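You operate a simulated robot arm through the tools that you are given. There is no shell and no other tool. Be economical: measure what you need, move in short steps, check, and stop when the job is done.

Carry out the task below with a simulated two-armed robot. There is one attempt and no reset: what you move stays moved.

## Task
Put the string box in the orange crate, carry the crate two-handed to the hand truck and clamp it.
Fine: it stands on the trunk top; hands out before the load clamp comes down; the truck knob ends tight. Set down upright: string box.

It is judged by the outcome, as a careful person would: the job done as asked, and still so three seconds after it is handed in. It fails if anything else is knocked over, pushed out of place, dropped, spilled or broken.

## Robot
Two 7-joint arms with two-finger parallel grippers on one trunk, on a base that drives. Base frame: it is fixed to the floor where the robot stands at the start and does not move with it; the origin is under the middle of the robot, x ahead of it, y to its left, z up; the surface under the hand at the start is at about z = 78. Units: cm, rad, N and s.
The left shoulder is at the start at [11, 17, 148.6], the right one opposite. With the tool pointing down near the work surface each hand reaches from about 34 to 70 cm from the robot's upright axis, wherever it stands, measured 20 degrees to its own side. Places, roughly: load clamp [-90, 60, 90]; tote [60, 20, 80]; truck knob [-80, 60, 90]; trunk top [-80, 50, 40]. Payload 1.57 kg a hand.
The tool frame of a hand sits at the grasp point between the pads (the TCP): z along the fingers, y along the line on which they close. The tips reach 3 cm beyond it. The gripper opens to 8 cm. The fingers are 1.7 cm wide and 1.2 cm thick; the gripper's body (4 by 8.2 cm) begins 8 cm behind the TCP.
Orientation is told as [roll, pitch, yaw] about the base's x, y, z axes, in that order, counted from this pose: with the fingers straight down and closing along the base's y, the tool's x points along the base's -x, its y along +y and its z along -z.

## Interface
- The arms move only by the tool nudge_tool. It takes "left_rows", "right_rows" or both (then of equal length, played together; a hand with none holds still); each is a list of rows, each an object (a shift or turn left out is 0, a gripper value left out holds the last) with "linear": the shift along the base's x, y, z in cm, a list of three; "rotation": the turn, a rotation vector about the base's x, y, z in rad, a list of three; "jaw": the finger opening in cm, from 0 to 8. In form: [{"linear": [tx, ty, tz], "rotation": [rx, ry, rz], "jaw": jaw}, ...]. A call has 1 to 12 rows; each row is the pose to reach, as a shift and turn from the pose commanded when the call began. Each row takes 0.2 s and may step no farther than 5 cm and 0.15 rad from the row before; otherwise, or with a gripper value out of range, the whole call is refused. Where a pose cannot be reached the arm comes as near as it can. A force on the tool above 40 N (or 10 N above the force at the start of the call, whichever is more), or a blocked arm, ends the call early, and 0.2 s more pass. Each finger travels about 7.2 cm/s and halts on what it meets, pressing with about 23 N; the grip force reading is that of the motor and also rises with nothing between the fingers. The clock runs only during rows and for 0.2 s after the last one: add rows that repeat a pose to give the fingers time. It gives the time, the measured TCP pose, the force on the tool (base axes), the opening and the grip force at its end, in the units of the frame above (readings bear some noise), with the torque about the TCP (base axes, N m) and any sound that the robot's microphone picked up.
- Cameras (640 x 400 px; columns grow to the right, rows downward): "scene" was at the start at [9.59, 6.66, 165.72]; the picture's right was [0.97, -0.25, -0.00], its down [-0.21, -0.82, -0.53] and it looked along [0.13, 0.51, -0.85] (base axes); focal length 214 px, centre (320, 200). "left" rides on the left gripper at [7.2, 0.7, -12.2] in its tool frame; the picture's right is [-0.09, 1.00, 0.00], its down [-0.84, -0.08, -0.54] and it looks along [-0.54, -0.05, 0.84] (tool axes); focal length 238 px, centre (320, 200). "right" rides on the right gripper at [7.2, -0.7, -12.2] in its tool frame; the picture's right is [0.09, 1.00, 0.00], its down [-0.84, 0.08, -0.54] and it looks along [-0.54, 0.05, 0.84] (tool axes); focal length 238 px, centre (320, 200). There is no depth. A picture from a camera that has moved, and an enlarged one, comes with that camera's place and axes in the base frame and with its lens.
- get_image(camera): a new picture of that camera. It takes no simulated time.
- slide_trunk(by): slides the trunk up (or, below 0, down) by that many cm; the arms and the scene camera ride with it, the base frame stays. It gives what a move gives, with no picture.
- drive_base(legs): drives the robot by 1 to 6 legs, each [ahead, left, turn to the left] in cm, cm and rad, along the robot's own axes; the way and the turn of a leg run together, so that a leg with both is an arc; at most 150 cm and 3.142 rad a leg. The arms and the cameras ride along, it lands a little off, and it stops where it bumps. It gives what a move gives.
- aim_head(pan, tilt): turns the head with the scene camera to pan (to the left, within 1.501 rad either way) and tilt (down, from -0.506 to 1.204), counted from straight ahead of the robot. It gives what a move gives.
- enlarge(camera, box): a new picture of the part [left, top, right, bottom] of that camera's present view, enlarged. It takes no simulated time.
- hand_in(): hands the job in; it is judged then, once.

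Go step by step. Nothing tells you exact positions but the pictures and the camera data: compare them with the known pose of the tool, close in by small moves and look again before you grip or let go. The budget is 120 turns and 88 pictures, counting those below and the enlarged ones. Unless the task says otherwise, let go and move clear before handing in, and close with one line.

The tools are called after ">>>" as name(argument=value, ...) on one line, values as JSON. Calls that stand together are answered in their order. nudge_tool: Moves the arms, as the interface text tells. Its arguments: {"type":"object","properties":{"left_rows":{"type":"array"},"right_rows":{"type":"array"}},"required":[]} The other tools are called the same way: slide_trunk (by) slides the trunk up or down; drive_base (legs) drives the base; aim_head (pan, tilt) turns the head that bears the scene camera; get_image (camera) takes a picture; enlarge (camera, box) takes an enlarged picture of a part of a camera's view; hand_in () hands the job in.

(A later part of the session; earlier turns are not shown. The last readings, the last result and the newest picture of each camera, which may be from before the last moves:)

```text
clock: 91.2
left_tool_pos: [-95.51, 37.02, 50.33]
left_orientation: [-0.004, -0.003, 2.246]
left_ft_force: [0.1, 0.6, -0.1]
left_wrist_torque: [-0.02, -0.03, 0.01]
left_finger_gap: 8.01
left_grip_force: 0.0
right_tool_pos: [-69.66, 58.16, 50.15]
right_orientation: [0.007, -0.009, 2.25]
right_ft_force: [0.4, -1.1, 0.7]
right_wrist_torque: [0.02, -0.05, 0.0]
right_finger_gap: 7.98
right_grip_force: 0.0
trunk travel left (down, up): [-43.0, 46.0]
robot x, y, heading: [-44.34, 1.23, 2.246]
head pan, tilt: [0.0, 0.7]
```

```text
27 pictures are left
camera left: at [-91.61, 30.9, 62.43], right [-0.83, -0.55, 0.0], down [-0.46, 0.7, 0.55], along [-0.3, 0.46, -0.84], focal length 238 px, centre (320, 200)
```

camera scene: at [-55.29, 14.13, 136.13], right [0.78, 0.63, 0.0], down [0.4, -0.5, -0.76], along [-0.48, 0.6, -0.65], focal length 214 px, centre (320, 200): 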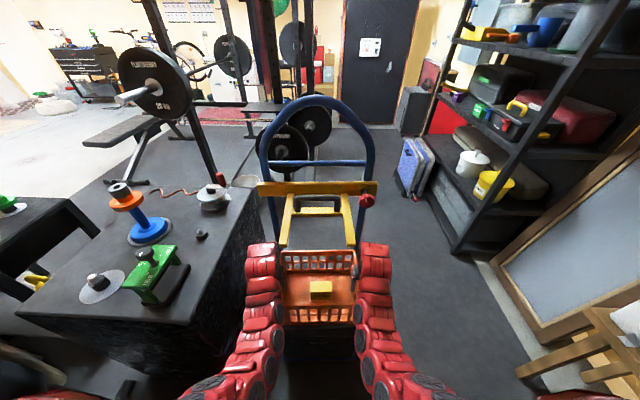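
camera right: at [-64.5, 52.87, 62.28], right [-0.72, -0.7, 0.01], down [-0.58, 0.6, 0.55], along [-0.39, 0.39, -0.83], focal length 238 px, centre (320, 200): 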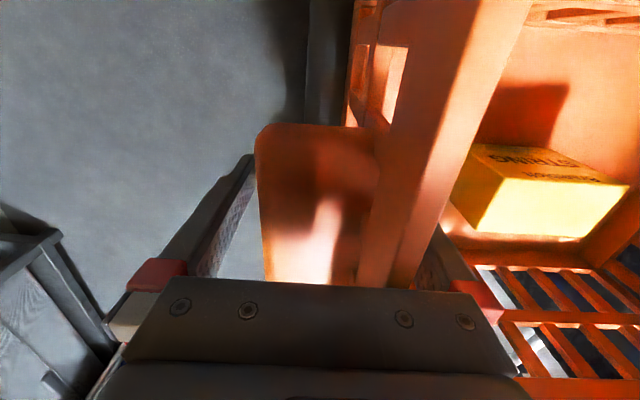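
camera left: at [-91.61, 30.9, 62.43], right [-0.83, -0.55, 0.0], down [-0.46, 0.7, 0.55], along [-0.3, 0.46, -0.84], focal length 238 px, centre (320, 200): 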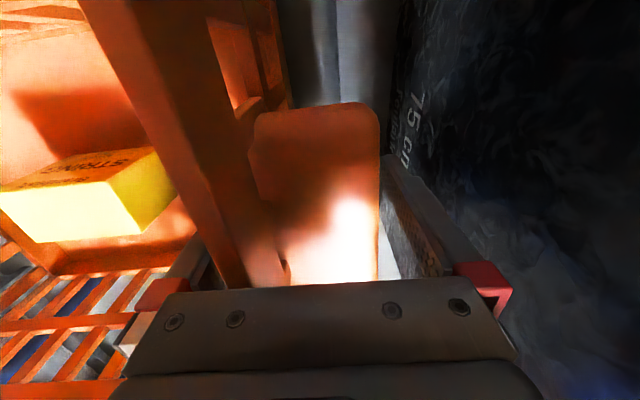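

Hands are free. Raising the trunk in stages to lift the fingers clear of the rim, checking arm–prong clearance.

>>> slide_trunk(by=6)

>>> enlarge(camera="scene", box=[230, 160, 410, 350])

```text
clock: 92.2
left_tool_pos: [-95.53, 37.07, 56.1]
left_orientation: [-0.004, -0.003, 2.244]
left_ft_force: [0.3, 0.7, 0.3]
left_wrist_torque: [-0.01, 0.06, 0.01]
left_finger_gap: 7.99
left_grip_force: 0.1
right_tool_pos: [-69.72, 58.19, 56.02]
right_orientation: [0.007, -0.01, 2.252]
right_ft_force: [-0.1, -0.3, 0.2]
right_wrist_torque: [0.03, -0.01, 0.02]
right_finger_gap: 7.98
right_grip_force: 0.1
trunk travel left (down, up): [-49.0, 40.0]
robot x, y, heading: [-44.74, 1.1, 2.249]
head pan, tilt: [0.0, 0.7]
```

```text
2.11 times, centred on (320, 255) of scene
camera zoom: at [-55.18, 14.0, 137.15], right [0.78, 0.63, 0.0], down [0.4, -0.5, -0.76], along [-0.48, 0.6, -0.64], focal length 452 px, centre (320, 84)
```

zoom: 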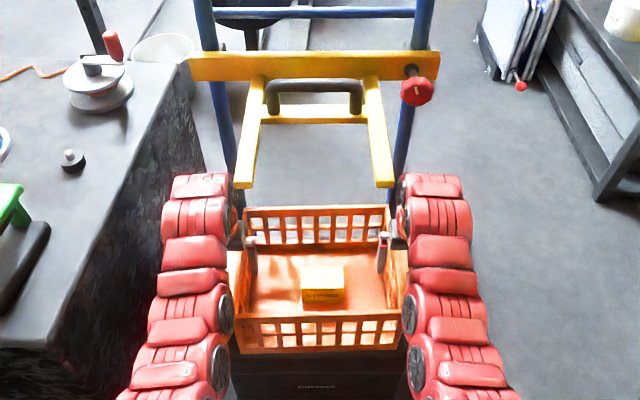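

Wrists are ~2.5 cm outside the prongs laterally. Raise 6.5 cm more to clear the rim, then back straight out.

>>> slide_trunk(by=6.5)

>>> get_image(camera="right")

>>> enlarge(camera="scene", box=[230, 160, 410, 350])

```text
clock: 93.2
left_tool_pos: [-95.58, 37.03, 62.75]
left_orientation: [-0.003, -0.004, 2.246]
left_ft_force: [0.4, -0.9, -0.1]
left_wrist_torque: [-0.03, -0.05, 0.01]
left_finger_gap: 7.99
left_grip_force: 0.1
right_tool_pos: [-69.72, 58.08, 62.64]
right_orientation: [0.008, -0.009, 2.25]
right_ft_force: [-0.7, 0.4, 0.0]
right_wrist_torque: [0.01, 0.02, -0.02]
right_finger_gap: 8.0
right_grip_force: 0.0
trunk travel left (down, up): [-55.5, 33.5]
robot x, y, heading: [-44.7, 1.14, 2.248]
head pan, tilt: [0.0, 0.7]
```

```text
25 pictures are left
camera right: at [-64.51, 52.88, 74.76], right [-0.72, -0.7, 0.01], down [-0.58, 0.6, 0.55], along [-0.39, 0.39, -0.84], focal length 238 px, centre (320, 200)
```

right: 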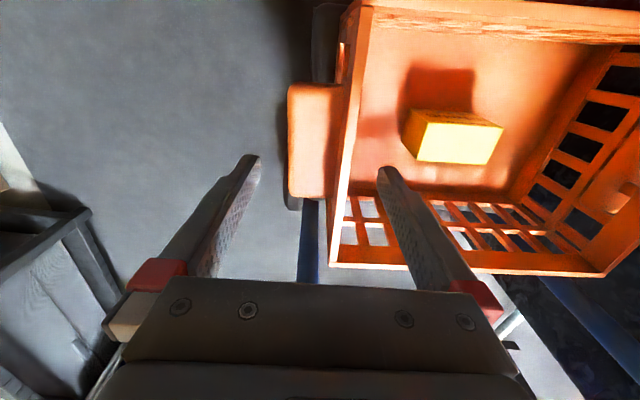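

```text
2.11 times, centred on (320, 255) of scene
camera zoom: at [-55.19, 14.0, 143.65], right [0.78, 0.63, 0.0], down [0.4, -0.5, -0.76], along [-0.48, 0.6, -0.64], focal length 452 px, centre (320, 84)
```

zoom: 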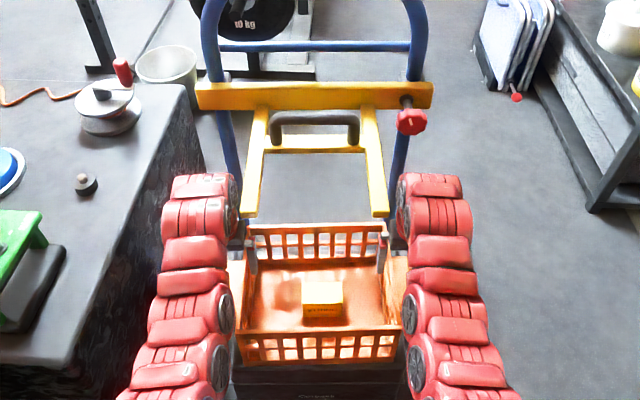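

Tips are clear of the rim; one more cm and reverse straight back.

>>> slide_trunk(by=1.2)

>>> drive_base(legs=[[-15, 0, 0], [-15, 0, 0]])

>>> get_image(camera="scene")

```text
clock: 93.8
left_tool_pos: [-95.69, 37.14, 63.92]
left_orientation: [-0.004, -0.003, 2.246]
left_ft_force: [-0.6, 0.8, 0.0]
left_wrist_torque: [0.01, 0.02, 0.0]
left_finger_gap: 8.0
left_grip_force: 0.1
right_tool_pos: [-69.66, 58.13, 63.72]
right_orientation: [0.005, -0.008, 2.25]
right_ft_force: [-0.7, 0.0, 0.0]
right_wrist_torque: [0.02, -0.03, 0.03]
right_finger_gap: 8.0
right_grip_force: 0.0
trunk travel left (down, up): [-56.7, 32.3]
robot x, y, heading: [-44.44, 1.43, 2.251]
head pan, tilt: [0.0, 0.7]
```

```text
clock: 96.1
left_tool_pos: [-76.87, 13.84, 64.0]
left_orientation: [-0.004, -0.007, 2.248]
left_ft_force: [0.1, -0.1, -0.1]
left_wrist_torque: [0.03, 0.0, -0.03]
left_finger_gap: 8.01
left_grip_force: 0.0
right_tool_pos: [-51.06, 34.8, 63.81]
right_orientation: [0.007, -0.011, 2.25]
right_ft_force: [0.8, -0.6, 0.8]
right_wrist_torque: [0.01, 0.03, 0.01]
right_finger_gap: 7.99
right_grip_force: 0.1
trunk travel left (down, up): [-56.7, 32.3]
robot x, y, heading: [-26.12, -21.87, 2.247]
head pan, tilt: [0.0, 0.7]
```

```text
23 pictures are left
camera scene: at [-36.41, -9.33, 144.88], right [0.78, 0.63, 0.0], down [0.4, -0.5, -0.77], along [-0.48, 0.6, -0.64], focal length 214 px, centre (320, 200)
```

scene: 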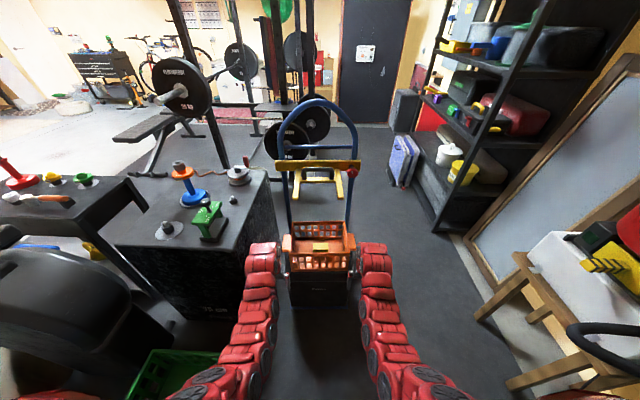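

Crate stands squarely on the trunk. Now a close look at knob and clamp.

>>> enlarge(camera="scene", box=[265, 135, 375, 215])

```text
5.00 times, centred on (320, 175) of scene
camera zoom: at [-36.41, -9.33, 144.88], right [0.78, 0.63, 0.0], down [0.4, -0.5, -0.77], along [-0.48, 0.6, -0.64], focal length 1072 px, centre (320, 325)
```

zoom: 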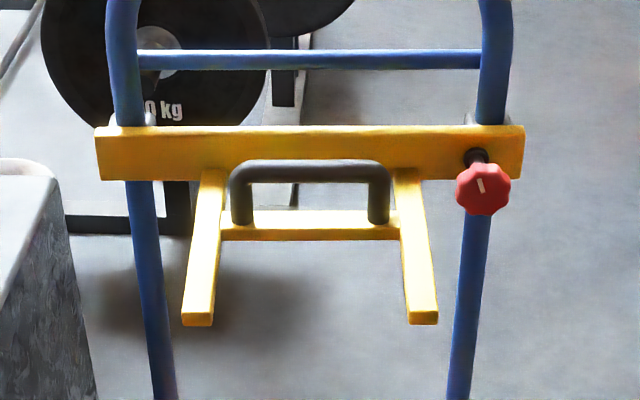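

Triangulated: knob centre ≈ (-76, 63, 92) facing the robot, ~5 cm wide; clamp's arch handle top ≈ (-87, 52, 95). Plan: left hand holds the arch from above, right hand turns the knob horizontally. Raising the trunk and reorienting both hands here first.

>>> slide_trunk(by=15)

>>> nudge_tool(right_rows=[{"linear": [0, 0, 1.2], "rotation": [0.1115, 0.0895, 0]}, {"linear": [0, 0, 2.4], "rotation": [0.223, 0.179, 0]}, {"linear": [0, 0, 3.6], "rotation": [0.3345, 0.2685, 0]}, {"linear": [0, 0, 4.8], "rotation": [0.446, 0.358, 0]}, {"linear": [0, 0, 6], "rotation": [0.5575, 0.4475, 0]}, {"linear": [0, 0, 7.2], "rotation": [0.669, 0.537, 0]}, {"linear": [0, 0, 8.4], "rotation": [0.7805, 0.6265, 0]}, {"linear": [0, 0, 9.6], "rotation": [0.892, 0.716, 0]}, {"linear": [0, 0, 10.8], "rotation": [1.0035, 0.8055, 0]}, {"linear": [0, 0, 12], "rotation": [1.115, 0.895, 0]}, {"linear": [0, 0, 13.3], "rotation": [1.2265, 0.983, 0]}, {"linear": [0, 0, 13.3], "rotation": [1.2265, 0.983, 0]}], left_rows=[{"linear": [0, 0, 3], "rotation": [0, 0, -0.142]}, {"linear": [0, 0, 6], "rotation": [0, 0, -0.284]}, {"linear": [0, 0, 9], "rotation": [0, 0, -0.426]}, {"linear": [1, 0.8, 12], "rotation": [0, 0, -0.568]}, {"linear": [2.2, 1.8, 15], "rotation": [0, 0, -0.71]}, {"linear": [3.4, 2.8, 17], "rotation": [0, 0, -0.852]}, {"linear": [5, 4, 19], "rotation": [0, 0, -0.994]}, {"linear": [7, 5.6, 21], "rotation": [0, 0, -1.136]}, {"linear": [9, 7.2, 23], "rotation": [0, 0, -1.278]}, {"linear": [11, 8.8, 24], "rotation": [0, 0, -1.42]}, {"linear": [12.5, 10, 24], "rotation": [0, 0, -1.56]}, {"linear": [12.5, 10, 24], "rotation": [0, 0, -1.56]}])

>>> get_image(camera="scene")

```text
clock: 97.9
left_tool_pos: [-76.78, 13.91, 78.85]
left_orientation: [-0.004, -0.004, 2.246]
left_ft_force: [0.0, 0.2, -1.1]
left_wrist_torque: [0.0, -0.01, -0.01]
left_finger_gap: 7.99
left_grip_force: 0.0
right_tool_pos: [-51.01, 34.98, 78.82]
right_orientation: [0.005, -0.008, 2.25]
right_ft_force: [0.1, -0.3, -0.5]
right_wrist_torque: [0.01, 0.01, -0.01]
right_finger_gap: 7.99
right_grip_force: 0.0
trunk travel left (down, up): [-71.7, 17.3]
robot x, y, heading: [-25.81, -22.21, 2.25]
head pan, tilt: [0.0, 0.7]
```

```text
clock: 100.5
left_tool_pos: [-66.78, 24.16, 96.08]
left_orientation: [0.003, -0.006, 0.738]
left_ft_force: [-0.6, -0.3, 0.3]
left_wrist_torque: [0.0, 0.03, -0.04]
left_finger_gap: 8.0
left_grip_force: 0.1
left hand out of reach, approached as far as the arm can: row 5, 6, 7, 8, 9, 10, 11, 12
right_tool_pos: [-50.84, 34.83, 92.26]
right_orientation: [-3.015, -1.559, -1.013]
right_ft_force: [-0.3, 0.7, 0.7]
right_wrist_torque: [-0.03, 0.0, -0.02]
right_finger_gap: 8.01
right_grip_force: 0.1
trunk travel left (down, up): [-71.7, 17.3]
robot x, y, heading: [-25.97, -22.31, 2.246]
head pan, tilt: [0.0, 0.7]
```

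```text
21 pictures are left
camera scene: at [-36.34, -9.22, 159.87], right [0.78, 0.63, 0.0], down [0.4, -0.5, -0.77], along [-0.48, 0.6, -0.64], focal length 214 px, centre (320, 200)
```

scene: 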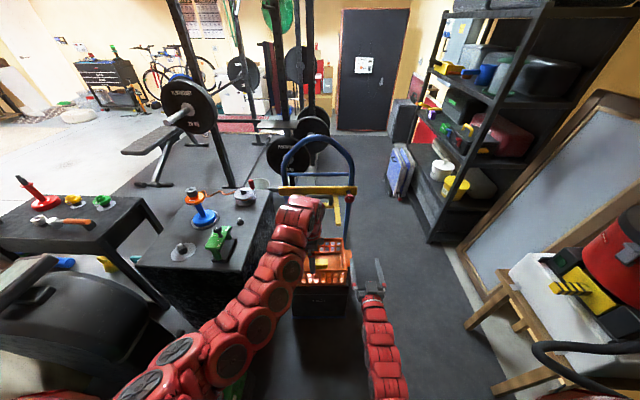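

Left reach is limited in height, so raise the trunk 10 cm (right hand lowered back to knob height), then approach 28 cm.

>>> slide_trunk(by=10)

>>> nudge_tool(right_rows=[{"linear": [0.2, 0.2, -2.5]}, {"linear": [0.4, 0.4, -5]}, {"linear": [0.6, 0.6, -7.5]}, {"linear": [0.8, 0.6, -10]}, {"linear": [0.8, 0.6, -10]}])

>>> drive_base(legs=[[14, 0, 0], [14, 0, 0]])

>>> get_image(camera="scene")

>>> get_image(camera="right")

```text
clock: 101.8
left_tool_pos: [-66.87, 24.26, 106.17]
left_orientation: [0.005, -0.009, 0.741]
left_ft_force: [-0.3, 0.5, -0.1]
left_wrist_torque: [0.0, -0.01, -0.02]
left_finger_gap: 7.98
left_grip_force: 0.2
right_tool_pos: [-51.09, 34.97, 102.24]
right_orientation: [-2.898, -1.56, -1.133]
right_ft_force: [-0.6, 0.3, -0.5]
right_wrist_torque: [0.01, 0.0, -0.01]
right_finger_gap: 8.02
right_grip_force: 0.2
trunk travel left (down, up): [-81.7, 7.3]
robot x, y, heading: [-26.18, -22.49, 2.25]
head pan, tilt: [0.0, 0.7]
```

```text
clock: 103.0
left_tool_pos: [-66.73, 24.2, 106.21]
left_orientation: [0.006, -0.01, 0.739]
left_ft_force: [0.2, 0.7, 0.0]
left_wrist_torque: [0.0, -0.01, 0.0]
left_finger_gap: 8.0
left_grip_force: 0.0
right_tool_pos: [-50.26, 35.58, 92.12]
right_orientation: [-2.903, -1.557, -1.127]
right_ft_force: [-0.4, -0.1, -0.8]
right_wrist_torque: [-0.01, -0.03, 0.01]
right_finger_gap: 8.01
right_grip_force: 0.0
trunk travel left (down, up): [-81.7, 7.3]
robot x, y, heading: [-26.03, -21.72, 2.248]
head pan, tilt: [0.0, 0.7]
```

```text
clock: 105.3
left_tool_pos: [-84.21, 45.75, 106.25]
left_orientation: [0.005, -0.008, 0.741]
left_ft_force: [0.3, -0.8, 0.1]
left_wrist_torque: [0.0, 0.01, -0.03]
left_finger_gap: 7.98
left_grip_force: 0.0
right_tool_pos: [-67.57, 57.17, 92.23]
right_orientation: [-2.93, -1.561, -1.1]
right_ft_force: [-0.8, 0.2, -0.3]
right_wrist_torque: [-0.02, -0.02, 0.02]
right_finger_gap: 8.01
right_grip_force: 0.0
trunk travel left (down, up): [-81.7, 7.3]
robot x, y, heading: [-43.53, -0.23, 2.244]
head pan, tilt: [0.0, 0.7]
```

```text
20 pictures are left
camera scene: at [-53.77, 12.24, 169.89], right [0.78, 0.63, 0.0], down [0.4, -0.5, -0.77], along [-0.48, 0.6, -0.64], focal length 214 px, centre (320, 200)
```

scene: 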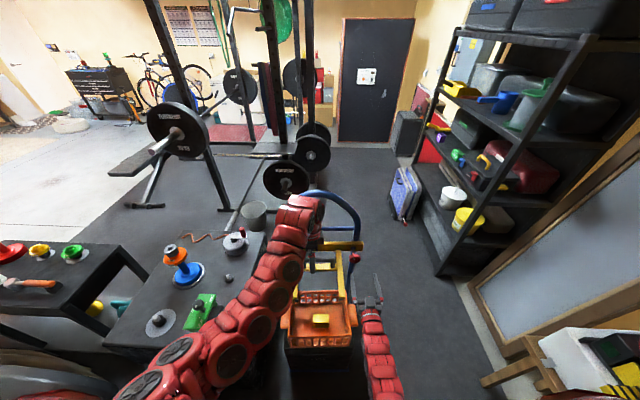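

```text
19 pictures are left
camera right: at [-59.39, 48.11, 84.88], right [-0.77, -0.63, -0.09], down [0.29, -0.48, 0.83], along [-0.57, 0.61, 0.55], focal length 238 px, centre (320, 200)
```

right: 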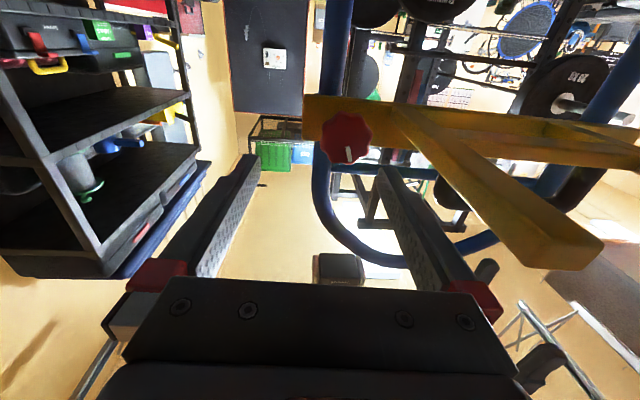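

Knob confirmed at (-76.1, 63.3, 92.2). First the left hand: move above the arch handle.

>>> nudge_tool(left_rows=[{"linear": [-1, 2.2, 0], "rotation": [0, 0, -0.03], "jaw": 6}, {"linear": [-2, 4.4, 0], "rotation": [0, 0, -0.06], "jaw": 5.5}, {"linear": [-2.98, 6.59, 0], "rotation": [0, 0, -0.06]}, {"linear": [-2.98, 6.59, -3], "rotation": [0, 0, -0.06]}, {"linear": [-2.98, 6.59, -5], "rotation": [0, 0, -0.06]}, {"linear": [-2.98, 6.59, -5], "rotation": [0, 0, -0.06]}])

>>> get_image(camera="left")

```text
clock: 106.7
left_tool_pos: [-87.1, 52.21, 101.02]
left_orientation: [0.005, -0.009, 0.681]
left_ft_force: [-0.1, 0.2, -0.1]
left_wrist_torque: [-0.01, -0.01, 0.0]
left_finger_gap: 5.5
left_grip_force: 0.1
right_tool_pos: [-67.72, 57.26, 92.07]
right_orientation: [-2.91, -1.561, -1.118]
right_ft_force: [-0.5, 0.1, -0.5]
right_wrist_torque: [-0.02, -0.02, 0.03]
right_finger_gap: 7.98
right_grip_force: 0.1
trunk travel left (down, up): [-81.7, 7.3]
robot x, y, heading: [-43.55, -0.54, 2.247]
head pan, tilt: [0.0, 0.7]
```

```text
18 pictures are left
camera left: at [-93.21, 48.16, 113.23], right [-0.56, 0.83, 0.01], down [0.7, 0.46, 0.55], along [0.45, 0.31, -0.84], focal length 238 px, centre (320, 200)
```

left: 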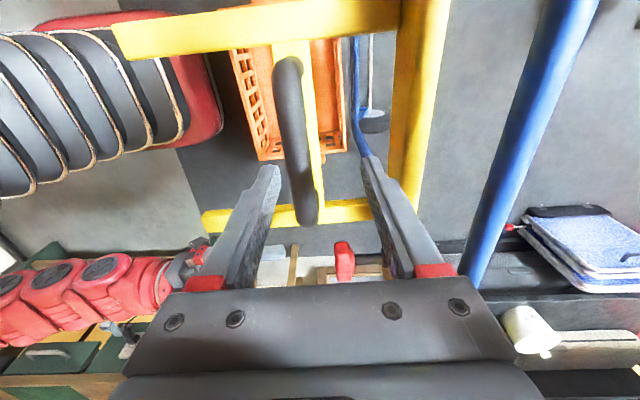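

The arch sits ~1.4 cm nearer the robot than my hand centre. Correct, descend and close gently on it.

>>> nudge_tool(left_rows=[{"linear": [0.88, -1.09, 0]}, {"linear": [0.88, -1.09, -2]}, {"linear": [0.88, -1.09, -4]}, {"linear": [0.88, -1.09, -5.4]}, {"linear": [0.88, -1.09, -5.4]}])

>>> get_image(camera="left")

```text
clock: 107.9
left_tool_pos: [-86.28, 51.34, 95.41]
left_orientation: [0.006, -0.009, 0.68]
left_ft_force: [-0.5, -0.1, 0.1]
left_wrist_torque: [-0.02, -0.01, -0.04]
left_finger_gap: 5.49
left_grip_force: 0.0
right_tool_pos: [-67.75, 57.16, 92.13]
right_orientation: [-2.909, -1.558, -1.118]
right_ft_force: [-0.5, 0.0, 0.0]
right_wrist_torque: [-0.02, -0.02, 0.01]
right_finger_gap: 8.0
right_grip_force: 0.0
trunk travel left (down, up): [-81.7, 7.3]
robot x, y, heading: [-43.28, -0.3, 2.252]
head pan, tilt: [0.0, 0.7]
```

```text
17 pictures are left
camera left: at [-92.34, 47.13, 107.72], right [-0.56, 0.83, 0.01], down [0.7, 0.46, 0.55], along [0.45, 0.31, -0.84], focal length 238 px, centre (320, 200)
```

left: 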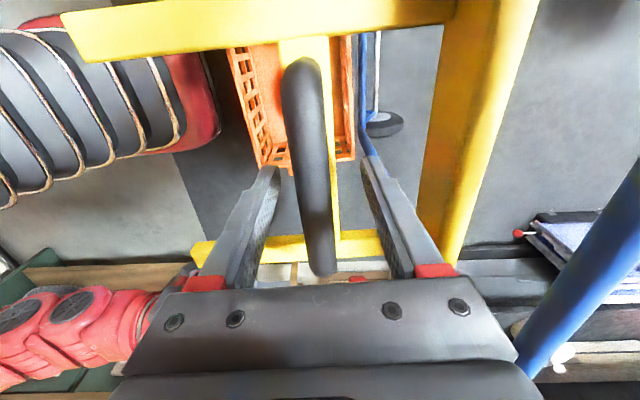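

Arch is centred between the fingers. Closing the left hand; then the right hand goes to the knob.

>>> nudge_tool(left_rows=[{"jaw": 4}, {"jaw": 3}, {"jaw": 2}, {"jaw": 1}, {"jaw": 1}, {"jaw": 1}, {"jaw": 1}, {"jaw": 1}], right_rows=[{"linear": [1, 0.8, 0], "rotation": [0, 0, 0.06], "jaw": 7}, {"linear": [-0.5, 0, 0], "rotation": [0, 0, 0.12], "jaw": 6.6}, {"linear": [-2.2, -1.75, 0], "rotation": [0, 0, 0.12], "jaw": 6.6}, {"linear": [-3.2, -0.3, 0], "rotation": [0, 0, 0.12]}, {"linear": [-4.2, 0.9, 0.1], "rotation": [0, 0, 0.12]}, {"linear": [-5.2, 2.2, 0.1], "rotation": [0, 0, 0.12]}, {"linear": [-5.2, 2.2, 0.1], "rotation": [0, 0, 0.12]}, {"linear": [-5.2, 2.2, 0.1], "rotation": [0, 0, 0.12]}])

>>> get_image(camera="right")

```text
clock: 109.7
left_tool_pos: [-86.12, 51.01, 95.56]
left_orientation: [0.005, -0.008, 0.681]
left_ft_force: [14.3, -15.5, -0.3]
left_wrist_torque: [0.08, 0.1, 0.08]
left_finger_gap: 1.96
left_grip_force: 22.9
right_tool_pos: [-72.72, 59.32, 92.31]
right_orientation: [-2.928, -1.558, -0.981]
right_ft_force: [-0.6, 0.4, 0.2]
right_wrist_torque: [-0.02, 0.01, 0.0]
right_finger_gap: 6.61
right_grip_force: 0.1
trunk travel left (down, up): [-81.7, 7.3]
robot x, y, heading: [-43.82, -0.74, 2.244]
head pan, tilt: [0.0, 0.7]
```

```text
16 pictures are left
camera right: at [-63.58, 51.36, 85.05], right [-0.69, -0.72, -0.09], down [0.34, -0.44, 0.83], along [-0.64, 0.54, 0.55], focal length 238 px, centre (320, 200)
```

right: 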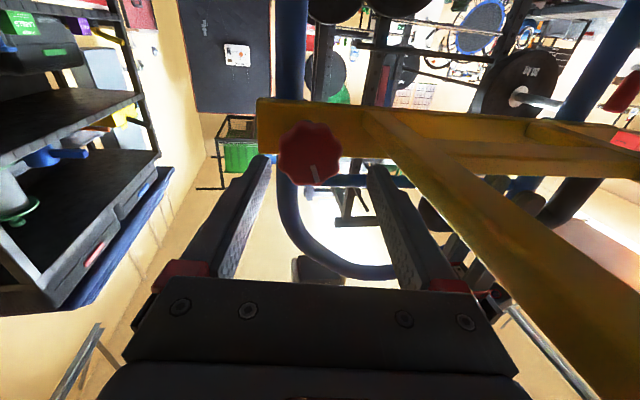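

Knob is centred between the right fingers. Advance 4.6 cm and grip it; relax the left hand slightly.

>>> nudge_tool(right_rows=[{"linear": [-1, 1.2, -0.1]}, {"linear": [-2, 2.4, -0.2]}, {"linear": [-3, 3.55, -0.2]}, {"linear": [-3, 3.55, -0.2]}, {"linear": [-3, 3.55, -0.2], "jaw": 5.5}, {"linear": [-3, 3.55, -0.2], "jaw": 4.5}, {"linear": [-3, 3.55, -0.2], "jaw": 3.5}, {"linear": [-3, 3.55, -0.2], "jaw": 3.5}, {"linear": [-3, 3.55, -0.2], "jaw": 3.5}], left_rows=[{"linear": [0.1, -0.1, 0]}, {"linear": [0.2, -0.25, 0]}, {"linear": [0.2, -0.25, 0]}, {"linear": [0.2, -0.25, 0]}, {"linear": [0.2, -0.25, 0]}, {"linear": [0.2, -0.25, 0]}, {"linear": [0.2, -0.25, 0]}, {"linear": [0.2, -0.25, 0]}, {"linear": [0.2, -0.25, 0]}])

>>> get_image(camera="right")

```text
clock: 111.7
left_tool_pos: [-86.02, 51.05, 95.68]
left_orientation: [0.006, -0.003, 0.681]
left_ft_force: [-1.6, -20.9, 4.8]
left_wrist_torque: [0.4, -0.31, -0.04]
left_finger_gap: 1.95
left_grip_force: 23.4
right_tool_pos: [-75.49, 63.06, 91.98]
right_orientation: [-2.994, -1.56, -0.919]
right_ft_force: [10.3, 25.1, 0.1]
right_wrist_torque: [-0.11, 0.09, -0.45]
right_finger_gap: 5.17
right_grip_force: 23.1
trunk travel left (down, up): [-81.7, 7.3]
robot x, y, heading: [-43.73, -0.09, 2.246]
head pan, tilt: [0.0, 0.7]
```

```text
15 pictures are left
camera right: at [-66.34, 55.07, 84.69], right [-0.69, -0.71, -0.09], down [0.34, -0.44, 0.83], along [-0.63, 0.55, 0.55], focal length 238 px, centre (320, 200)
```

right: 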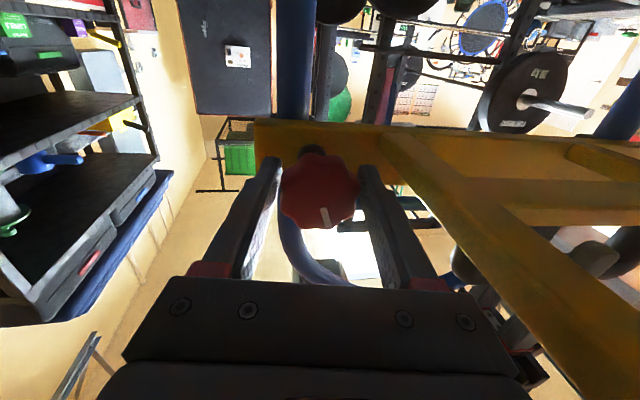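

Knob gripped (5.2 cm). Turning counter-clockwise to loosen, about 0.85 rad, watching torque.

>>> nudge_tool(right_rows=[{"linear": [0.2, 0.15, 0], "rotation": [0, 0, 0]}, {"linear": [0.2, 0.15, 0], "rotation": [0.088, -0.109, 0]}, {"linear": [0.2, 0.15, 0], "rotation": [0.176, -0.218, 0]}, {"linear": [0.2, 0.15, 0], "rotation": [0.264, -0.327, 0]}, {"linear": [0.2, 0.15, 0], "rotation": [0.352, -0.436, 0]}, {"linear": [0.2, 0.15, 0], "rotation": [0.44, -0.545, 0]}, {"linear": [0.2, 0.15, 0], "rotation": [0.528, -0.654, 0]}, {"linear": [0.2, 0.15, 0], "rotation": [0.528, -0.654, 0]}])

```text
clock: 113.5
left_tool_pos: [-86.0, 51.09, 95.64]
left_orientation: [0.006, -0.008, 0.68]
left_ft_force: [-9.3, -6.4, 0.2]
left_wrist_torque: [-0.19, 0.2, 0.07]
left_finger_gap: 1.94
left_grip_force: 22.9
right_tool_pos: [-75.77, 63.2, 92.15]
right_orientation: [-1.463, -0.728, -2.444]
right_ft_force: [12.0, 14.3, 13.9]
right_wrist_torque: [0.2, 0.29, -0.03]
right_finger_gap: 5.56
right_grip_force: 11.4
trunk travel left (down, up): [-81.7, 7.3]
robot x, y, heading: [-43.65, -0.68, 2.252]
head pan, tilt: [0.0, 0.7]
```

>>> get_image(camera="right")

```text
14 pictures are left
camera right: at [-62.8, 58.2, 88.85], right [-0.38, -0.46, -0.8], down [-0.14, -0.83, 0.54], along [-0.91, 0.32, 0.25], focal length 238 px, centre (320, 200)
```

right: 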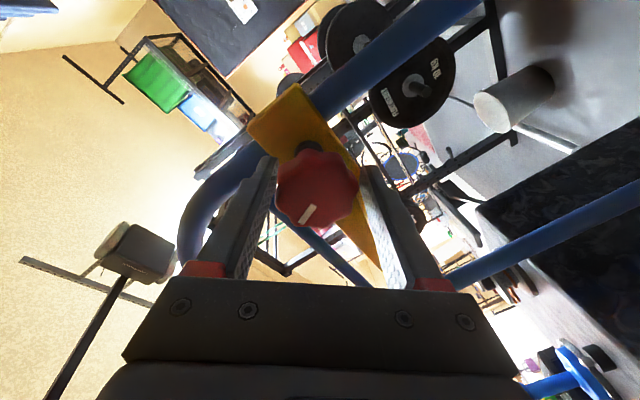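

The knob is turning with some slip. Continue another 0.7 rad.

>>> nudge_tool(right_rows=[{"linear": [0, 0, 0], "jaw": 3}, {"rotation": [0.063, -0.078, 0]}, {"rotation": [0.126, -0.156, 0]}, {"rotation": [0.189, -0.234, 0]}, {"rotation": [0.252, -0.312, 0]}, {"rotation": [0.315, -0.39, 0]}, {"rotation": [0.378, -0.468, 0]}, {"rotation": [0.441, -0.546, 0]}, {"rotation": [0.441, -0.546, 0]}])

>>> get_image(camera="right")

```text
clock: 115.5
left_tool_pos: [-85.88, 51.14, 95.56]
left_orientation: [0.005, -0.009, 0.679]
left_ft_force: [3.5, 3.4, 1.1]
left_wrist_torque: [-0.09, 0.07, 0.11]
left_finger_gap: 1.99
left_grip_force: 22.9
right_tool_pos: [-75.79, 63.15, 92.16]
right_orientation: [-1.447, -0.027, -2.452]
right_ft_force: [-0.4, 9.5, 23.3]
right_wrist_torque: [0.12, 0.06, 0.06]
right_finger_gap: 5.09
right_grip_force: 11.5
trunk travel left (down, up): [-81.7, 7.3]
robot x, y, heading: [-43.37, -0.47, 2.248]
head pan, tilt: [0.0, 0.7]
```

```text
13 pictures are left
camera right: at [-62.5, 58.48, 94.07], right [0.13, -0.05, -0.99], down [-0.3, -0.96, 0.01], along [-0.95, 0.29, -0.14], focal length 238 px, centre (320, 200)
```

right: 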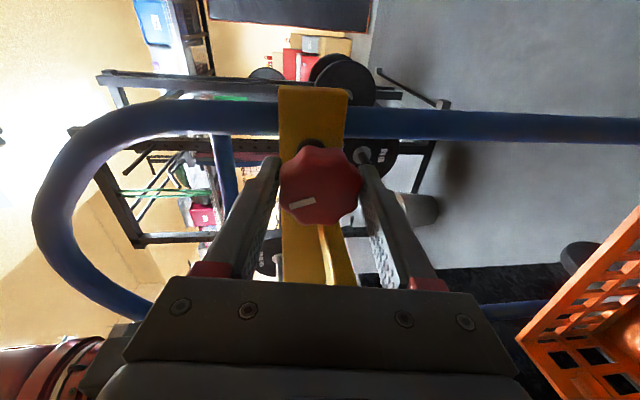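

The mark shows the knob did not actually turn — the fingers slipped, so it may already be at its loose stop. I'll open the right hand and test whether the clamp slides down with the left.

>>> nudge_tool(right_rows=[{"jaw": 6.6}, {"jaw": 6.6}, {"linear": [1.0, -1.25, 0]}, {"linear": [2.0, -2.5, 0]}, {"linear": [3.2, -3.9, 0]}, {"linear": [4.4, -5.4, 0]}, {"linear": [4.4, -5.4, 0]}])

>>> nudge_tool(left_rows=[{"linear": [0, 0, -0.4]}, {"linear": [0, 0, -0.8]}, {"linear": [0, 0, -1.2]}, {"linear": [0, 0, -1.6]}, {"linear": [0, 0, -2]}, {"linear": [0, 0, -2]}])

>>> get_image(camera="right")

```text
clock: 117.1
left_tool_pos: [-85.83, 51.23, 95.71]
left_orientation: [0.008, -0.006, 0.68]
left_ft_force: [9.5, 4.0, 0.2]
left_wrist_torque: [0.16, -0.14, 0.04]
left_finger_gap: 1.96
left_grip_force: 23.5
right_tool_pos: [-71.05, 57.67, 92.0]
right_orientation: [-1.446, -0.027, -2.451]
right_ft_force: [-0.2, 0.1, 0.5]
right_wrist_torque: [-0.01, -0.01, -0.01]
right_finger_gap: 6.62
right_grip_force: 0.1
trunk travel left (down, up): [-81.7, 7.3]
robot x, y, heading: [-43.42, -0.78, 2.248]
head pan, tilt: [0.0, 0.7]
```

```text
clock: 118.5
left_tool_pos: [-85.91, 51.23, 93.74]
left_orientation: [0.007, -0.006, 0.68]
left_ft_force: [10.9, 8.1, 0.0]
left_wrist_torque: [0.12, -0.08, 0.1]
left_finger_gap: 2.0
left_grip_force: 23.3
right_tool_pos: [-71.1, 57.78, 91.94]
right_orientation: [-1.447, -0.031, -2.451]
right_ft_force: [0.1, -0.1, -0.5]
right_wrist_torque: [-0.04, 0.01, -0.01]
right_finger_gap: 6.6
right_grip_force: 0.2
trunk travel left (down, up): [-81.7, 7.3]
robot x, y, heading: [-43.88, -0.54, 2.245]
head pan, tilt: [0.0, 0.7]
```

```text
12 pictures are left
camera right: at [-57.77, 53.12, 93.89], right [0.13, -0.05, -0.99], down [-0.3, -0.95, 0.01], along [-0.95, 0.29, -0.14], focal length 238 px, centre (320, 200)
```

right: 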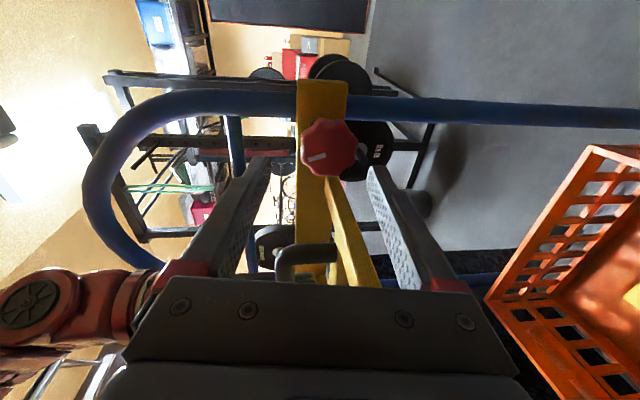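

The clamp slides freely, so the knob was already loose; no loosening needed. I'll first retract and unroll the right hand, tilting it to point downward-forward for the later low knob position.

>>> nudge_tool(right_rows=[{"linear": [1, -1.2, 0.5], "rotation": [-0.0876, 0.109, 0]}, {"linear": [2, -2.5, 1], "rotation": [-0.175, 0.218, 0]}, {"linear": [3, -3.7, 1.5], "rotation": [-0.263, 0.327, 0]}, {"linear": [3.8, -4.7, 2], "rotation": [-0.35, 0.436, 0]}, {"linear": [3.8, -4.7, 2.5], "rotation": [-0.438, 0.545, 0]}, {"linear": [3.8, -4.7, 3], "rotation": [-0.526, 0.654, 0]}, {"linear": [3.8, -4.7, 3], "rotation": [-0.613, 0.763, 0]}, {"linear": [3.8, -4.7, 3], "rotation": [-0.701, 0.872, 0]}, {"linear": [3.8, -4.7, 3], "rotation": [-0.788, 0.981, 0]}, {"linear": [3.8, -4.7, 3], "rotation": [-0.876, 1.09, 0]}, {"linear": [3.8, -4.7, 3], "rotation": [-0.964, 1.2, 0]}])

>>> nudge_tool(right_rows=[{"linear": [0, 0, 1], "rotation": [-0.09, -0.072, -0.02]}, {"linear": [0, 0, 2], "rotation": [-0.18, -0.144, -0.04]}, {"linear": [0, 0, 3], "rotation": [-0.27, -0.216, -0.06]}, {"linear": [0, 0, 4], "rotation": [-0.36, -0.288, -0.08]}, {"linear": [0, 0, 5], "rotation": [-0.45, -0.36, -0.1]}, {"linear": [0, 0, 5], "rotation": [-0.45, -0.36, -0.1]}])

```text
clock: 120.9
left_tool_pos: [-85.97, 51.18, 93.74]
left_orientation: [0.006, -0.006, 0.681]
left_ft_force: [9.5, 7.3, 0.5]
left_wrist_torque: [-0.08, 0.14, 0.08]
left_finger_gap: 1.97
left_grip_force: 23.3
right_tool_pos: [-67.28, 53.17, 94.91]
right_orientation: [-2.976, -1.559, -0.936]
right_ft_force: [0.3, -0.7, -0.3]
right_wrist_torque: [0.03, 0.01, -0.01]
right_finger_gap: 6.59
right_grip_force: 0.0
trunk travel left (down, up): [-81.7, 7.3]
robot x, y, heading: [-43.38, -0.25, 2.248]
head pan, tilt: [0.0, 0.7]
```

```text
clock: 122.3
left_tool_pos: [-85.95, 51.11, 93.75]
left_orientation: [0.005, -0.007, 0.681]
left_ft_force: [10.2, 7.0, 0.0]
left_wrist_torque: [-0.05, 0.04, 0.08]
left_finger_gap: 1.98
left_grip_force: 23.1
right_tool_pos: [-67.33, 53.11, 99.92]
right_orientation: [0.071, -1.006, 2.2]
right_ft_force: [-0.4, 0.7, 0.0]
right_wrist_torque: [-0.02, 0.0, 0.04]
right_finger_gap: 6.59
right_grip_force: 0.1
trunk travel left (down, up): [-81.7, 7.3]
robot x, y, heading: [-43.72, -0.56, 2.249]
head pan, tilt: [0.0, 0.7]
```

Now lower the clamp with the trunk (20 cm), left hand holding the arch.

>>> slide_trunk(by=-10)

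>>> slide_trunk(by=-10)

>>> enlarge(camera="scene", box=[230, 160, 410, 350])

```text
clock: 123.6
left_tool_pos: [-86.04, 51.34, 83.67]
left_orientation: [0.003, -0.006, 0.679]
left_ft_force: [9.6, 9.7, -0.2]
left_wrist_torque: [-0.02, -0.01, 0.08]
left_finger_gap: 1.98
left_grip_force: 23.0
right_tool_pos: [-67.33, 53.17, 90.05]
right_orientation: [0.068, -1.007, 2.2]
right_ft_force: [-0.4, 0.6, 0.0]
right_wrist_torque: [0.01, 0.02, -0.02]
right_finger_gap: 6.61
right_grip_force: 0.1
trunk travel left (down, up): [-71.7, 17.3]
robot x, y, heading: [-43.48, -0.31, 2.249]
head pan, tilt: [0.0, 0.7]
```

```text
clock: 124.9
left_tool_pos: [-86.0, 51.2, 73.58]
left_orientation: [0.003, -0.007, 0.68]
left_ft_force: [9.8, 12.3, -0.2]
left_wrist_torque: [-0.07, 0.0, 0.07]
left_finger_gap: 1.98
left_grip_force: 22.6
right_tool_pos: [-67.53, 53.21, 79.9]
right_orientation: [0.069, -1.007, 2.202]
right_ft_force: [-0.7, 0.0, -0.6]
right_wrist_torque: [-0.02, 0.01, 0.0]
right_finger_gap: 6.59
right_grip_force: 0.1
trunk travel left (down, up): [-61.7, 27.3]
robot x, y, heading: [-43.11, -0.5, 2.245]
head pan, tilt: [0.0, 0.7]
```

```text
2.11 times, centred on (320, 255) of scene
camera zoom: at [-53.85, 12.63, 149.83], right [0.78, 0.63, 0.0], down [0.4, -0.5, -0.76], along [-0.48, 0.6, -0.65], focal length 452 px, centre (320, 84)
```

zoom: 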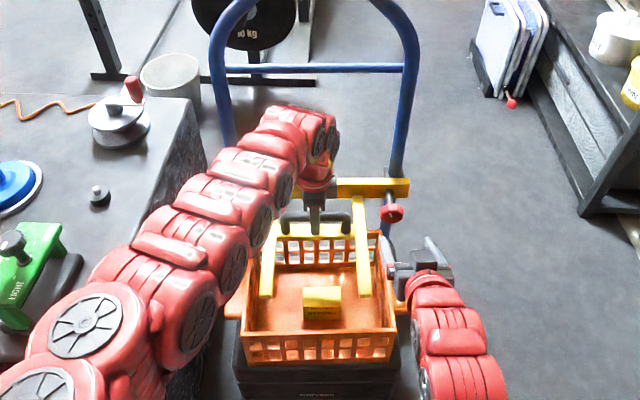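

Clamp is following. Lower the rest with the left arm until it meets the crate rim.

>>> nudge_tool(left_rows=[{"linear": [0, 0, -1]}, {"linear": [0, 0, -2]}, {"linear": [0, 0, -3]}, {"linear": [0, 0, -4]}, {"linear": [0, 0, -5]}, {"linear": [0, 0, -6]}, {"linear": [0, 0, -7]}, {"linear": [0, 0, -7.5]}, {"linear": [0, 0, -8]}, {"linear": [0, 0, -8.5]}, {"linear": [0, 0, -8.5]}])

>>> nudge_tool(left_rows=[{"linear": [0, 0, -0.4]}, {"linear": [0, 0, -0.8]}, {"linear": [0, 0, -1.2]}, {"linear": [0, 0, -1.6]}, {"linear": [0, 0, -2]}, {"linear": [0, 0, -2.4]}, {"linear": [0, 0, -2.8]}, {"linear": [0, 0, -3.2]}, {"linear": [0, 0, -3.6]}, {"linear": [0, 0, -4]}])

>>> enlarge(camera="scene", box=[230, 160, 410, 350])

```text
clock: 127.3
left_tool_pos: [-85.73, 50.05, 67.8]
left_orientation: [0.006, -0.011, 0.681]
left_ft_force: [-27.1, 20.4, 1.5]
left_wrist_torque: [0.1, -0.37, 0.17]
left_finger_gap: 3.94
left_grip_force: 16.6
left hand out of reach, approached as far as the arm can: row 4, 5, 6, 7, 8, 9, 10, 11
right_tool_pos: [-67.67, 53.24, 79.93]
right_orientation: [0.064, -1.006, 2.205]
right_ft_force: [-0.5, -0.1, -0.6]
right_wrist_torque: [0.0, -0.03, 0.03]
right_finger_gap: 6.59
right_grip_force: 0.0
trunk travel left (down, up): [-61.7, 27.3]
robot x, y, heading: [-43.5, -0.6, 2.248]
head pan, tilt: [0.0, 0.7]
```

```text
clock: 128.3
left_tool_pos: [-85.71, 50.09, 66.84]
left_orientation: [0.022, -0.013, 0.683]
left_ft_force: [-18.2, 26.6, -0.4]
left_wrist_torque: [0.04, -0.34, -0.02]
left_finger_gap: 3.82
left_grip_force: 15.9
left hand out of reach, approached as far as the arm can: row 2, 3, 4, 5
right_tool_pos: [-67.61, 53.28, 79.82]
right_orientation: [0.066, -1.004, 2.202]
right_ft_force: [-0.1, 0.5, 0.0]
right_wrist_torque: [0.0, 0.0, 0.02]
right_finger_gap: 6.61
right_grip_force: 0.1
trunk travel left (down, up): [-61.7, 27.3]
robot x, y, heading: [-43.57, -0.4, 2.249]
head pan, tilt: [0.0, 0.7]
stopped in row 5 (left hand): the force on the tool passed its limit at 44 N (the readings are from after the stop); the commanded pose is now the measured one
```

```text
2.11 times, centred on (320, 255) of scene
camera zoom: at [-54.15, 12.83, 149.81], right [0.78, 0.63, 0.0], down [0.4, -0.5, -0.76], along [-0.48, 0.59, -0.65], focal length 452 px, centre (320, 84)
```

zoom: 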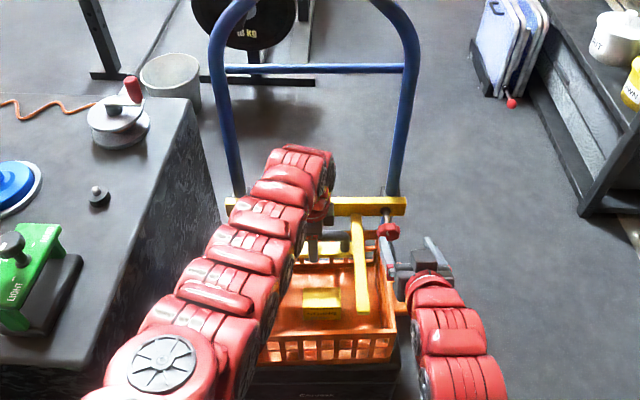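

The left arm ran out of downward reach and is tugging the arch back. I'll lower the trunk in small steps while raising the arm relative to it and restoring its forward position.

>>> slide_trunk(by=-2)

>>> nudge_tool(left_rows=[{"linear": [0, 0.2, 0.7]}, {"linear": [-0.2, 0.6, 1.4]}, {"linear": [-0.3, 1.1, 2.0]}, {"linear": [-0.3, 1.1, 2.0]}])

>>> slide_trunk(by=-2)

>>> nudge_tool(left_rows=[{"linear": [0, 0, 0.7]}, {"linear": [0, 0, 1.4]}, {"linear": [0, 0, 2.0]}, {"linear": [0, 0, 2.0]}])

>>> slide_trunk(by=-2)

```text
clock: 129.0
left_tool_pos: [-85.43, 49.94, 64.52]
left_orientation: [0.01, -0.01, 0.68]
left_ft_force: [-23.6, 34.3, -4.8]
left_wrist_torque: [0.0, -0.55, -0.04]
left_finger_gap: 4.62
left_grip_force: 20.4
right_tool_pos: [-67.62, 53.29, 77.9]
right_orientation: [0.066, -1.003, 2.202]
right_ft_force: [0.1, 0.3, -0.6]
right_wrist_torque: [-0.01, 0.0, 0.03]
right_finger_gap: 6.62
right_grip_force: 0.2
trunk travel left (down, up): [-59.7, 29.3]
robot x, y, heading: [-43.51, -0.25, 2.249]
head pan, tilt: [0.0, 0.7]
```

```text
clock: 130.0
left_tool_pos: [-85.82, 50.62, 66.46]
left_orientation: [0.007, -0.011, 0.683]
left_ft_force: [-23.4, 13.7, -5.6]
left_wrist_torque: [-0.16, -0.12, 0.36]
left_finger_gap: 3.28
left_grip_force: 12.8
right_tool_pos: [-67.7, 53.12, 77.97]
right_orientation: [0.065, -1.005, 2.205]
right_ft_force: [-0.9, 0.0, 0.3]
right_wrist_torque: [0.04, -0.04, 0.0]
right_finger_gap: 6.61
right_grip_force: 0.0
trunk travel left (down, up): [-59.7, 29.3]
robot x, y, heading: [-43.6, -0.4, 2.246]
head pan, tilt: [0.0, 0.7]
```

```text
clock: 130.7
left_tool_pos: [-85.69, 50.66, 64.58]
left_orientation: [0.008, -0.01, 0.68]
left_ft_force: [-22.0, 14.3, -5.9]
left_wrist_torque: [-0.17, -0.13, 0.19]
left_finger_gap: 3.22
left_grip_force: 12.6
right_tool_pos: [-67.54, 53.05, 75.8]
right_orientation: [0.062, -1.005, 2.203]
right_ft_force: [0.7, 0.6, -0.1]
right_wrist_torque: [-0.01, 0.02, 0.01]
right_finger_gap: 6.59
right_grip_force: 0.1
trunk travel left (down, up): [-57.7, 31.3]
robot x, y, heading: [-43.63, -0.48, 2.248]
head pan, tilt: [0.0, 0.7]
```

```text
clock: 131.7
left_tool_pos: [-85.5, 50.95, 66.6]
left_orientation: [0.01, -0.012, 0.678]
left_ft_force: [-9.6, 20.6, -8.9]
left_wrist_torque: [-0.04, -0.06, -0.03]
left_finger_gap: 3.0
left_grip_force: 11.8
right_tool_pos: [-67.42, 53.25, 75.87]
right_orientation: [0.065, -1.005, 2.202]
right_ft_force: [0.5, 0.2, 0.8]
right_wrist_torque: [0.0, 0.0, -0.02]
right_finger_gap: 6.59
right_grip_force: 0.1
trunk travel left (down, up): [-57.7, 31.3]
robot x, y, heading: [-43.54, -0.32, 2.245]
head pan, tilt: [0.0, 0.7]
```

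```text
clock: 132.3
left_tool_pos: [-85.53, 50.82, 64.65]
left_orientation: [0.01, -0.012, 0.68]
left_ft_force: [-7.9, 23.6, -3.6]
left_wrist_torque: [0.08, -0.1, -0.11]
left_finger_gap: 3.06
left_grip_force: 12.1
right_tool_pos: [-67.36, 53.14, 73.74]
right_orientation: [0.065, -1.006, 2.203]
right_ft_force: [0.7, -0.4, 0.1]
right_wrist_torque: [0.03, 0.03, -0.01]
right_finger_gap: 6.62
right_grip_force: 0.1
trunk travel left (down, up): [-55.7, 33.3]
robot x, y, heading: [-43.43, -0.24, 2.246]
head pan, tilt: [0.0, 0.7]
```

Reach recovered. Re-centre on the arch, then press down gently until contact.

>>> nudge_tool(left_rows=[{"linear": [-0.2, 0.25, 0]}, {"linear": [-0.5, 0.55, 0]}, {"linear": [-0.5, 0.55, 0]}, {"linear": [-0.5, 0.55, -0.4]}, {"linear": [-0.5, 0.55, -0.8]}, {"linear": [-0.5, 0.55, -1.2]}, {"linear": [-0.5, 0.55, -1.6]}, {"linear": [-0.5, 0.55, -2]}, {"linear": [-0.5, 0.55, -2.4]}, {"linear": [-0.5, 0.55, -2.8]}, {"linear": [-0.5, 0.55, -3.2]}])

>>> get_image(camera="right")

```text
clock: 134.7
left_tool_pos: [-85.65, 50.36, 62.15]
left_orientation: [0.016, -0.011, 0.682]
left_ft_force: [-18.6, 21.5, 13.6]
left_wrist_torque: [-0.3, -0.29, 0.05]
left_finger_gap: 3.4
left_grip_force: 13.7
left hand out of reach, approached as far as the arm can: row 6, 7, 8, 9, 10, 11
right_tool_pos: [-67.46, 53.06, 73.89]
right_orientation: [0.067, -1.006, 2.206]
right_ft_force: [0.1, -0.6, 0.3]
right_wrist_torque: [0.03, -0.01, 0.0]
right_finger_gap: 6.6
right_grip_force: 0.0
trunk travel left (down, up): [-55.7, 33.3]
robot x, y, heading: [-43.46, -0.41, 2.249]
head pan, tilt: [0.0, 0.7]
```

```text
9 pictures are left
camera right: at [-57.95, 42.56, 74.42], right [-0.74, -0.67, -0.04], down [-0.03, -0.04, 1.0], along [-0.67, 0.74, 0.01], focal length 238 px, centre (320, 200)
```

right: 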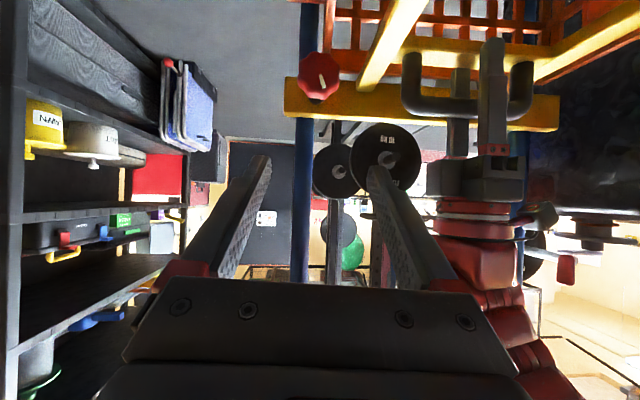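

Knob is now at z≈60.5 and the prongs rest on the crate's rear rim (13 N reaction). I'll release the tugging left hand, lift it off, and check the clamp stays down.

>>> nudge_tool(left_rows=[{"jaw": 4.5}, {"jaw": 5.5}, {"jaw": 5.5}, {"linear": [0, 0, 2]}, {"linear": [0, 0, 4]}, {"linear": [0, 0, 6]}, {"linear": [0, 0, 8]}, {"linear": [0, 0, 10]}, {"linear": [0, 0, 10]}])

>>> enlarge(camera="right", box=[260, 0, 640, 200])

```text
clock: 136.7
left_tool_pos: [-85.66, 50.26, 72.2]
left_orientation: [0.011, -0.01, 0.684]
left_ft_force: [0.2, 0.3, 0.8]
left_wrist_torque: [0.0, 0.01, -0.01]
left_finger_gap: 5.48
left_grip_force: 0.1
right_tool_pos: [-67.49, 53.13, 73.99]
right_orientation: [0.066, -1.007, 2.204]
right_ft_force: [0.0, 0.1, 0.1]
right_wrist_torque: [-0.01, 0.01, 0.02]
right_finger_gap: 6.6
right_grip_force: 0.0
trunk travel left (down, up): [-55.7, 33.3]
robot x, y, heading: [-43.18, -0.38, 2.249]
head pan, tilt: [0.0, 0.7]
```

```text
1.68 times, centred on (450, 100) of right
camera zoom: at [-57.91, 42.52, 74.43], right [-0.74, -0.67, -0.04], down [-0.02, -0.04, 1.0], along [-0.67, 0.74, 0.01], focal length 401 px, centre (101, 368)
```

zoom: 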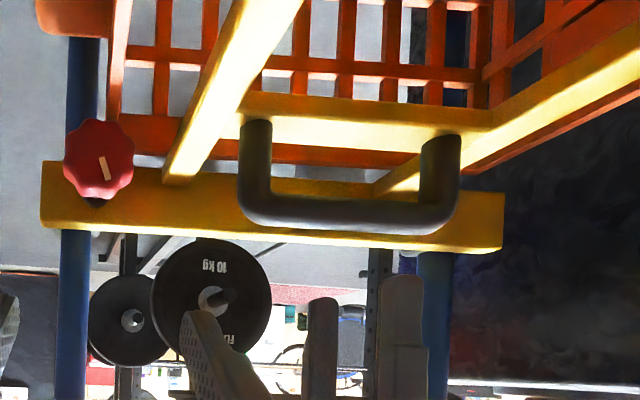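

Clamp rests on the crate on its own. Now the right hand: pre-roll −0.5 rad and move to just in front of the knob.

>>> nudge_tool(right_rows=[{"linear": [-0.8, 1, -1.5], "rotation": [0.063, -0.078, 0.01]}, {"linear": [-1.9, 2.2, -3.5], "rotation": [0.126, -0.156, 0.02]}, {"linear": [-3, 3.5, -5.8], "rotation": [0.189, -0.234, 0.03]}, {"linear": [-4.1, 4.8, -8], "rotation": [0.252, -0.312, 0.04]}, {"linear": [-5.2, 6.05, -9.8], "rotation": [0.313, -0.39, 0.04]}, {"linear": [-5.2, 6.05, -9.8], "rotation": [0.313, -0.39, 0.04]}])

>>> get_image(camera="right")

```text
clock: 138.1
left_tool_pos: [-85.55, 50.39, 72.19]
left_orientation: [0.009, -0.01, 0.68]
left_ft_force: [0.5, 0.4, -0.3]
left_wrist_torque: [0.02, 0.01, 0.0]
left_finger_gap: 5.5
left_grip_force: 0.0
right_tool_pos: [-72.79, 59.16, 64.4]
right_orientation: [-0.742, -0.843, 2.906]
right_ft_force: [-0.3, -0.3, 0.4]
right_wrist_torque: [0.03, -0.01, 0.0]
right_finger_gap: 6.59
right_grip_force: 0.1
trunk travel left (down, up): [-55.7, 33.3]
robot x, y, heading: [-42.91, -0.49, 2.252]
head pan, tilt: [0.0, 0.7]
```

```text
7 pictures are left
camera right: at [-63.03, 48.72, 65.39], right [-0.6, -0.61, -0.52], down [-0.39, -0.34, 0.86], along [-0.7, 0.71, -0.03], focal length 238 px, centre (320, 200)
```

right: 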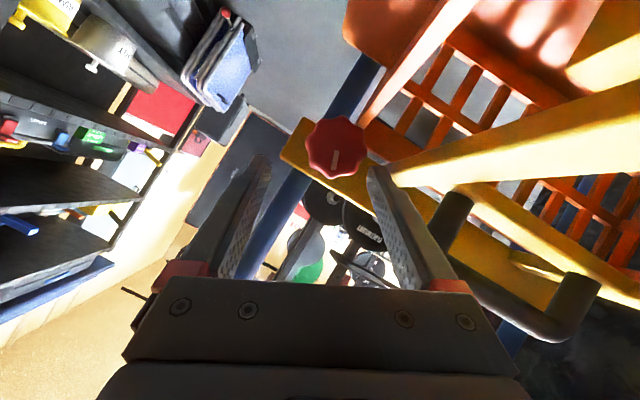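

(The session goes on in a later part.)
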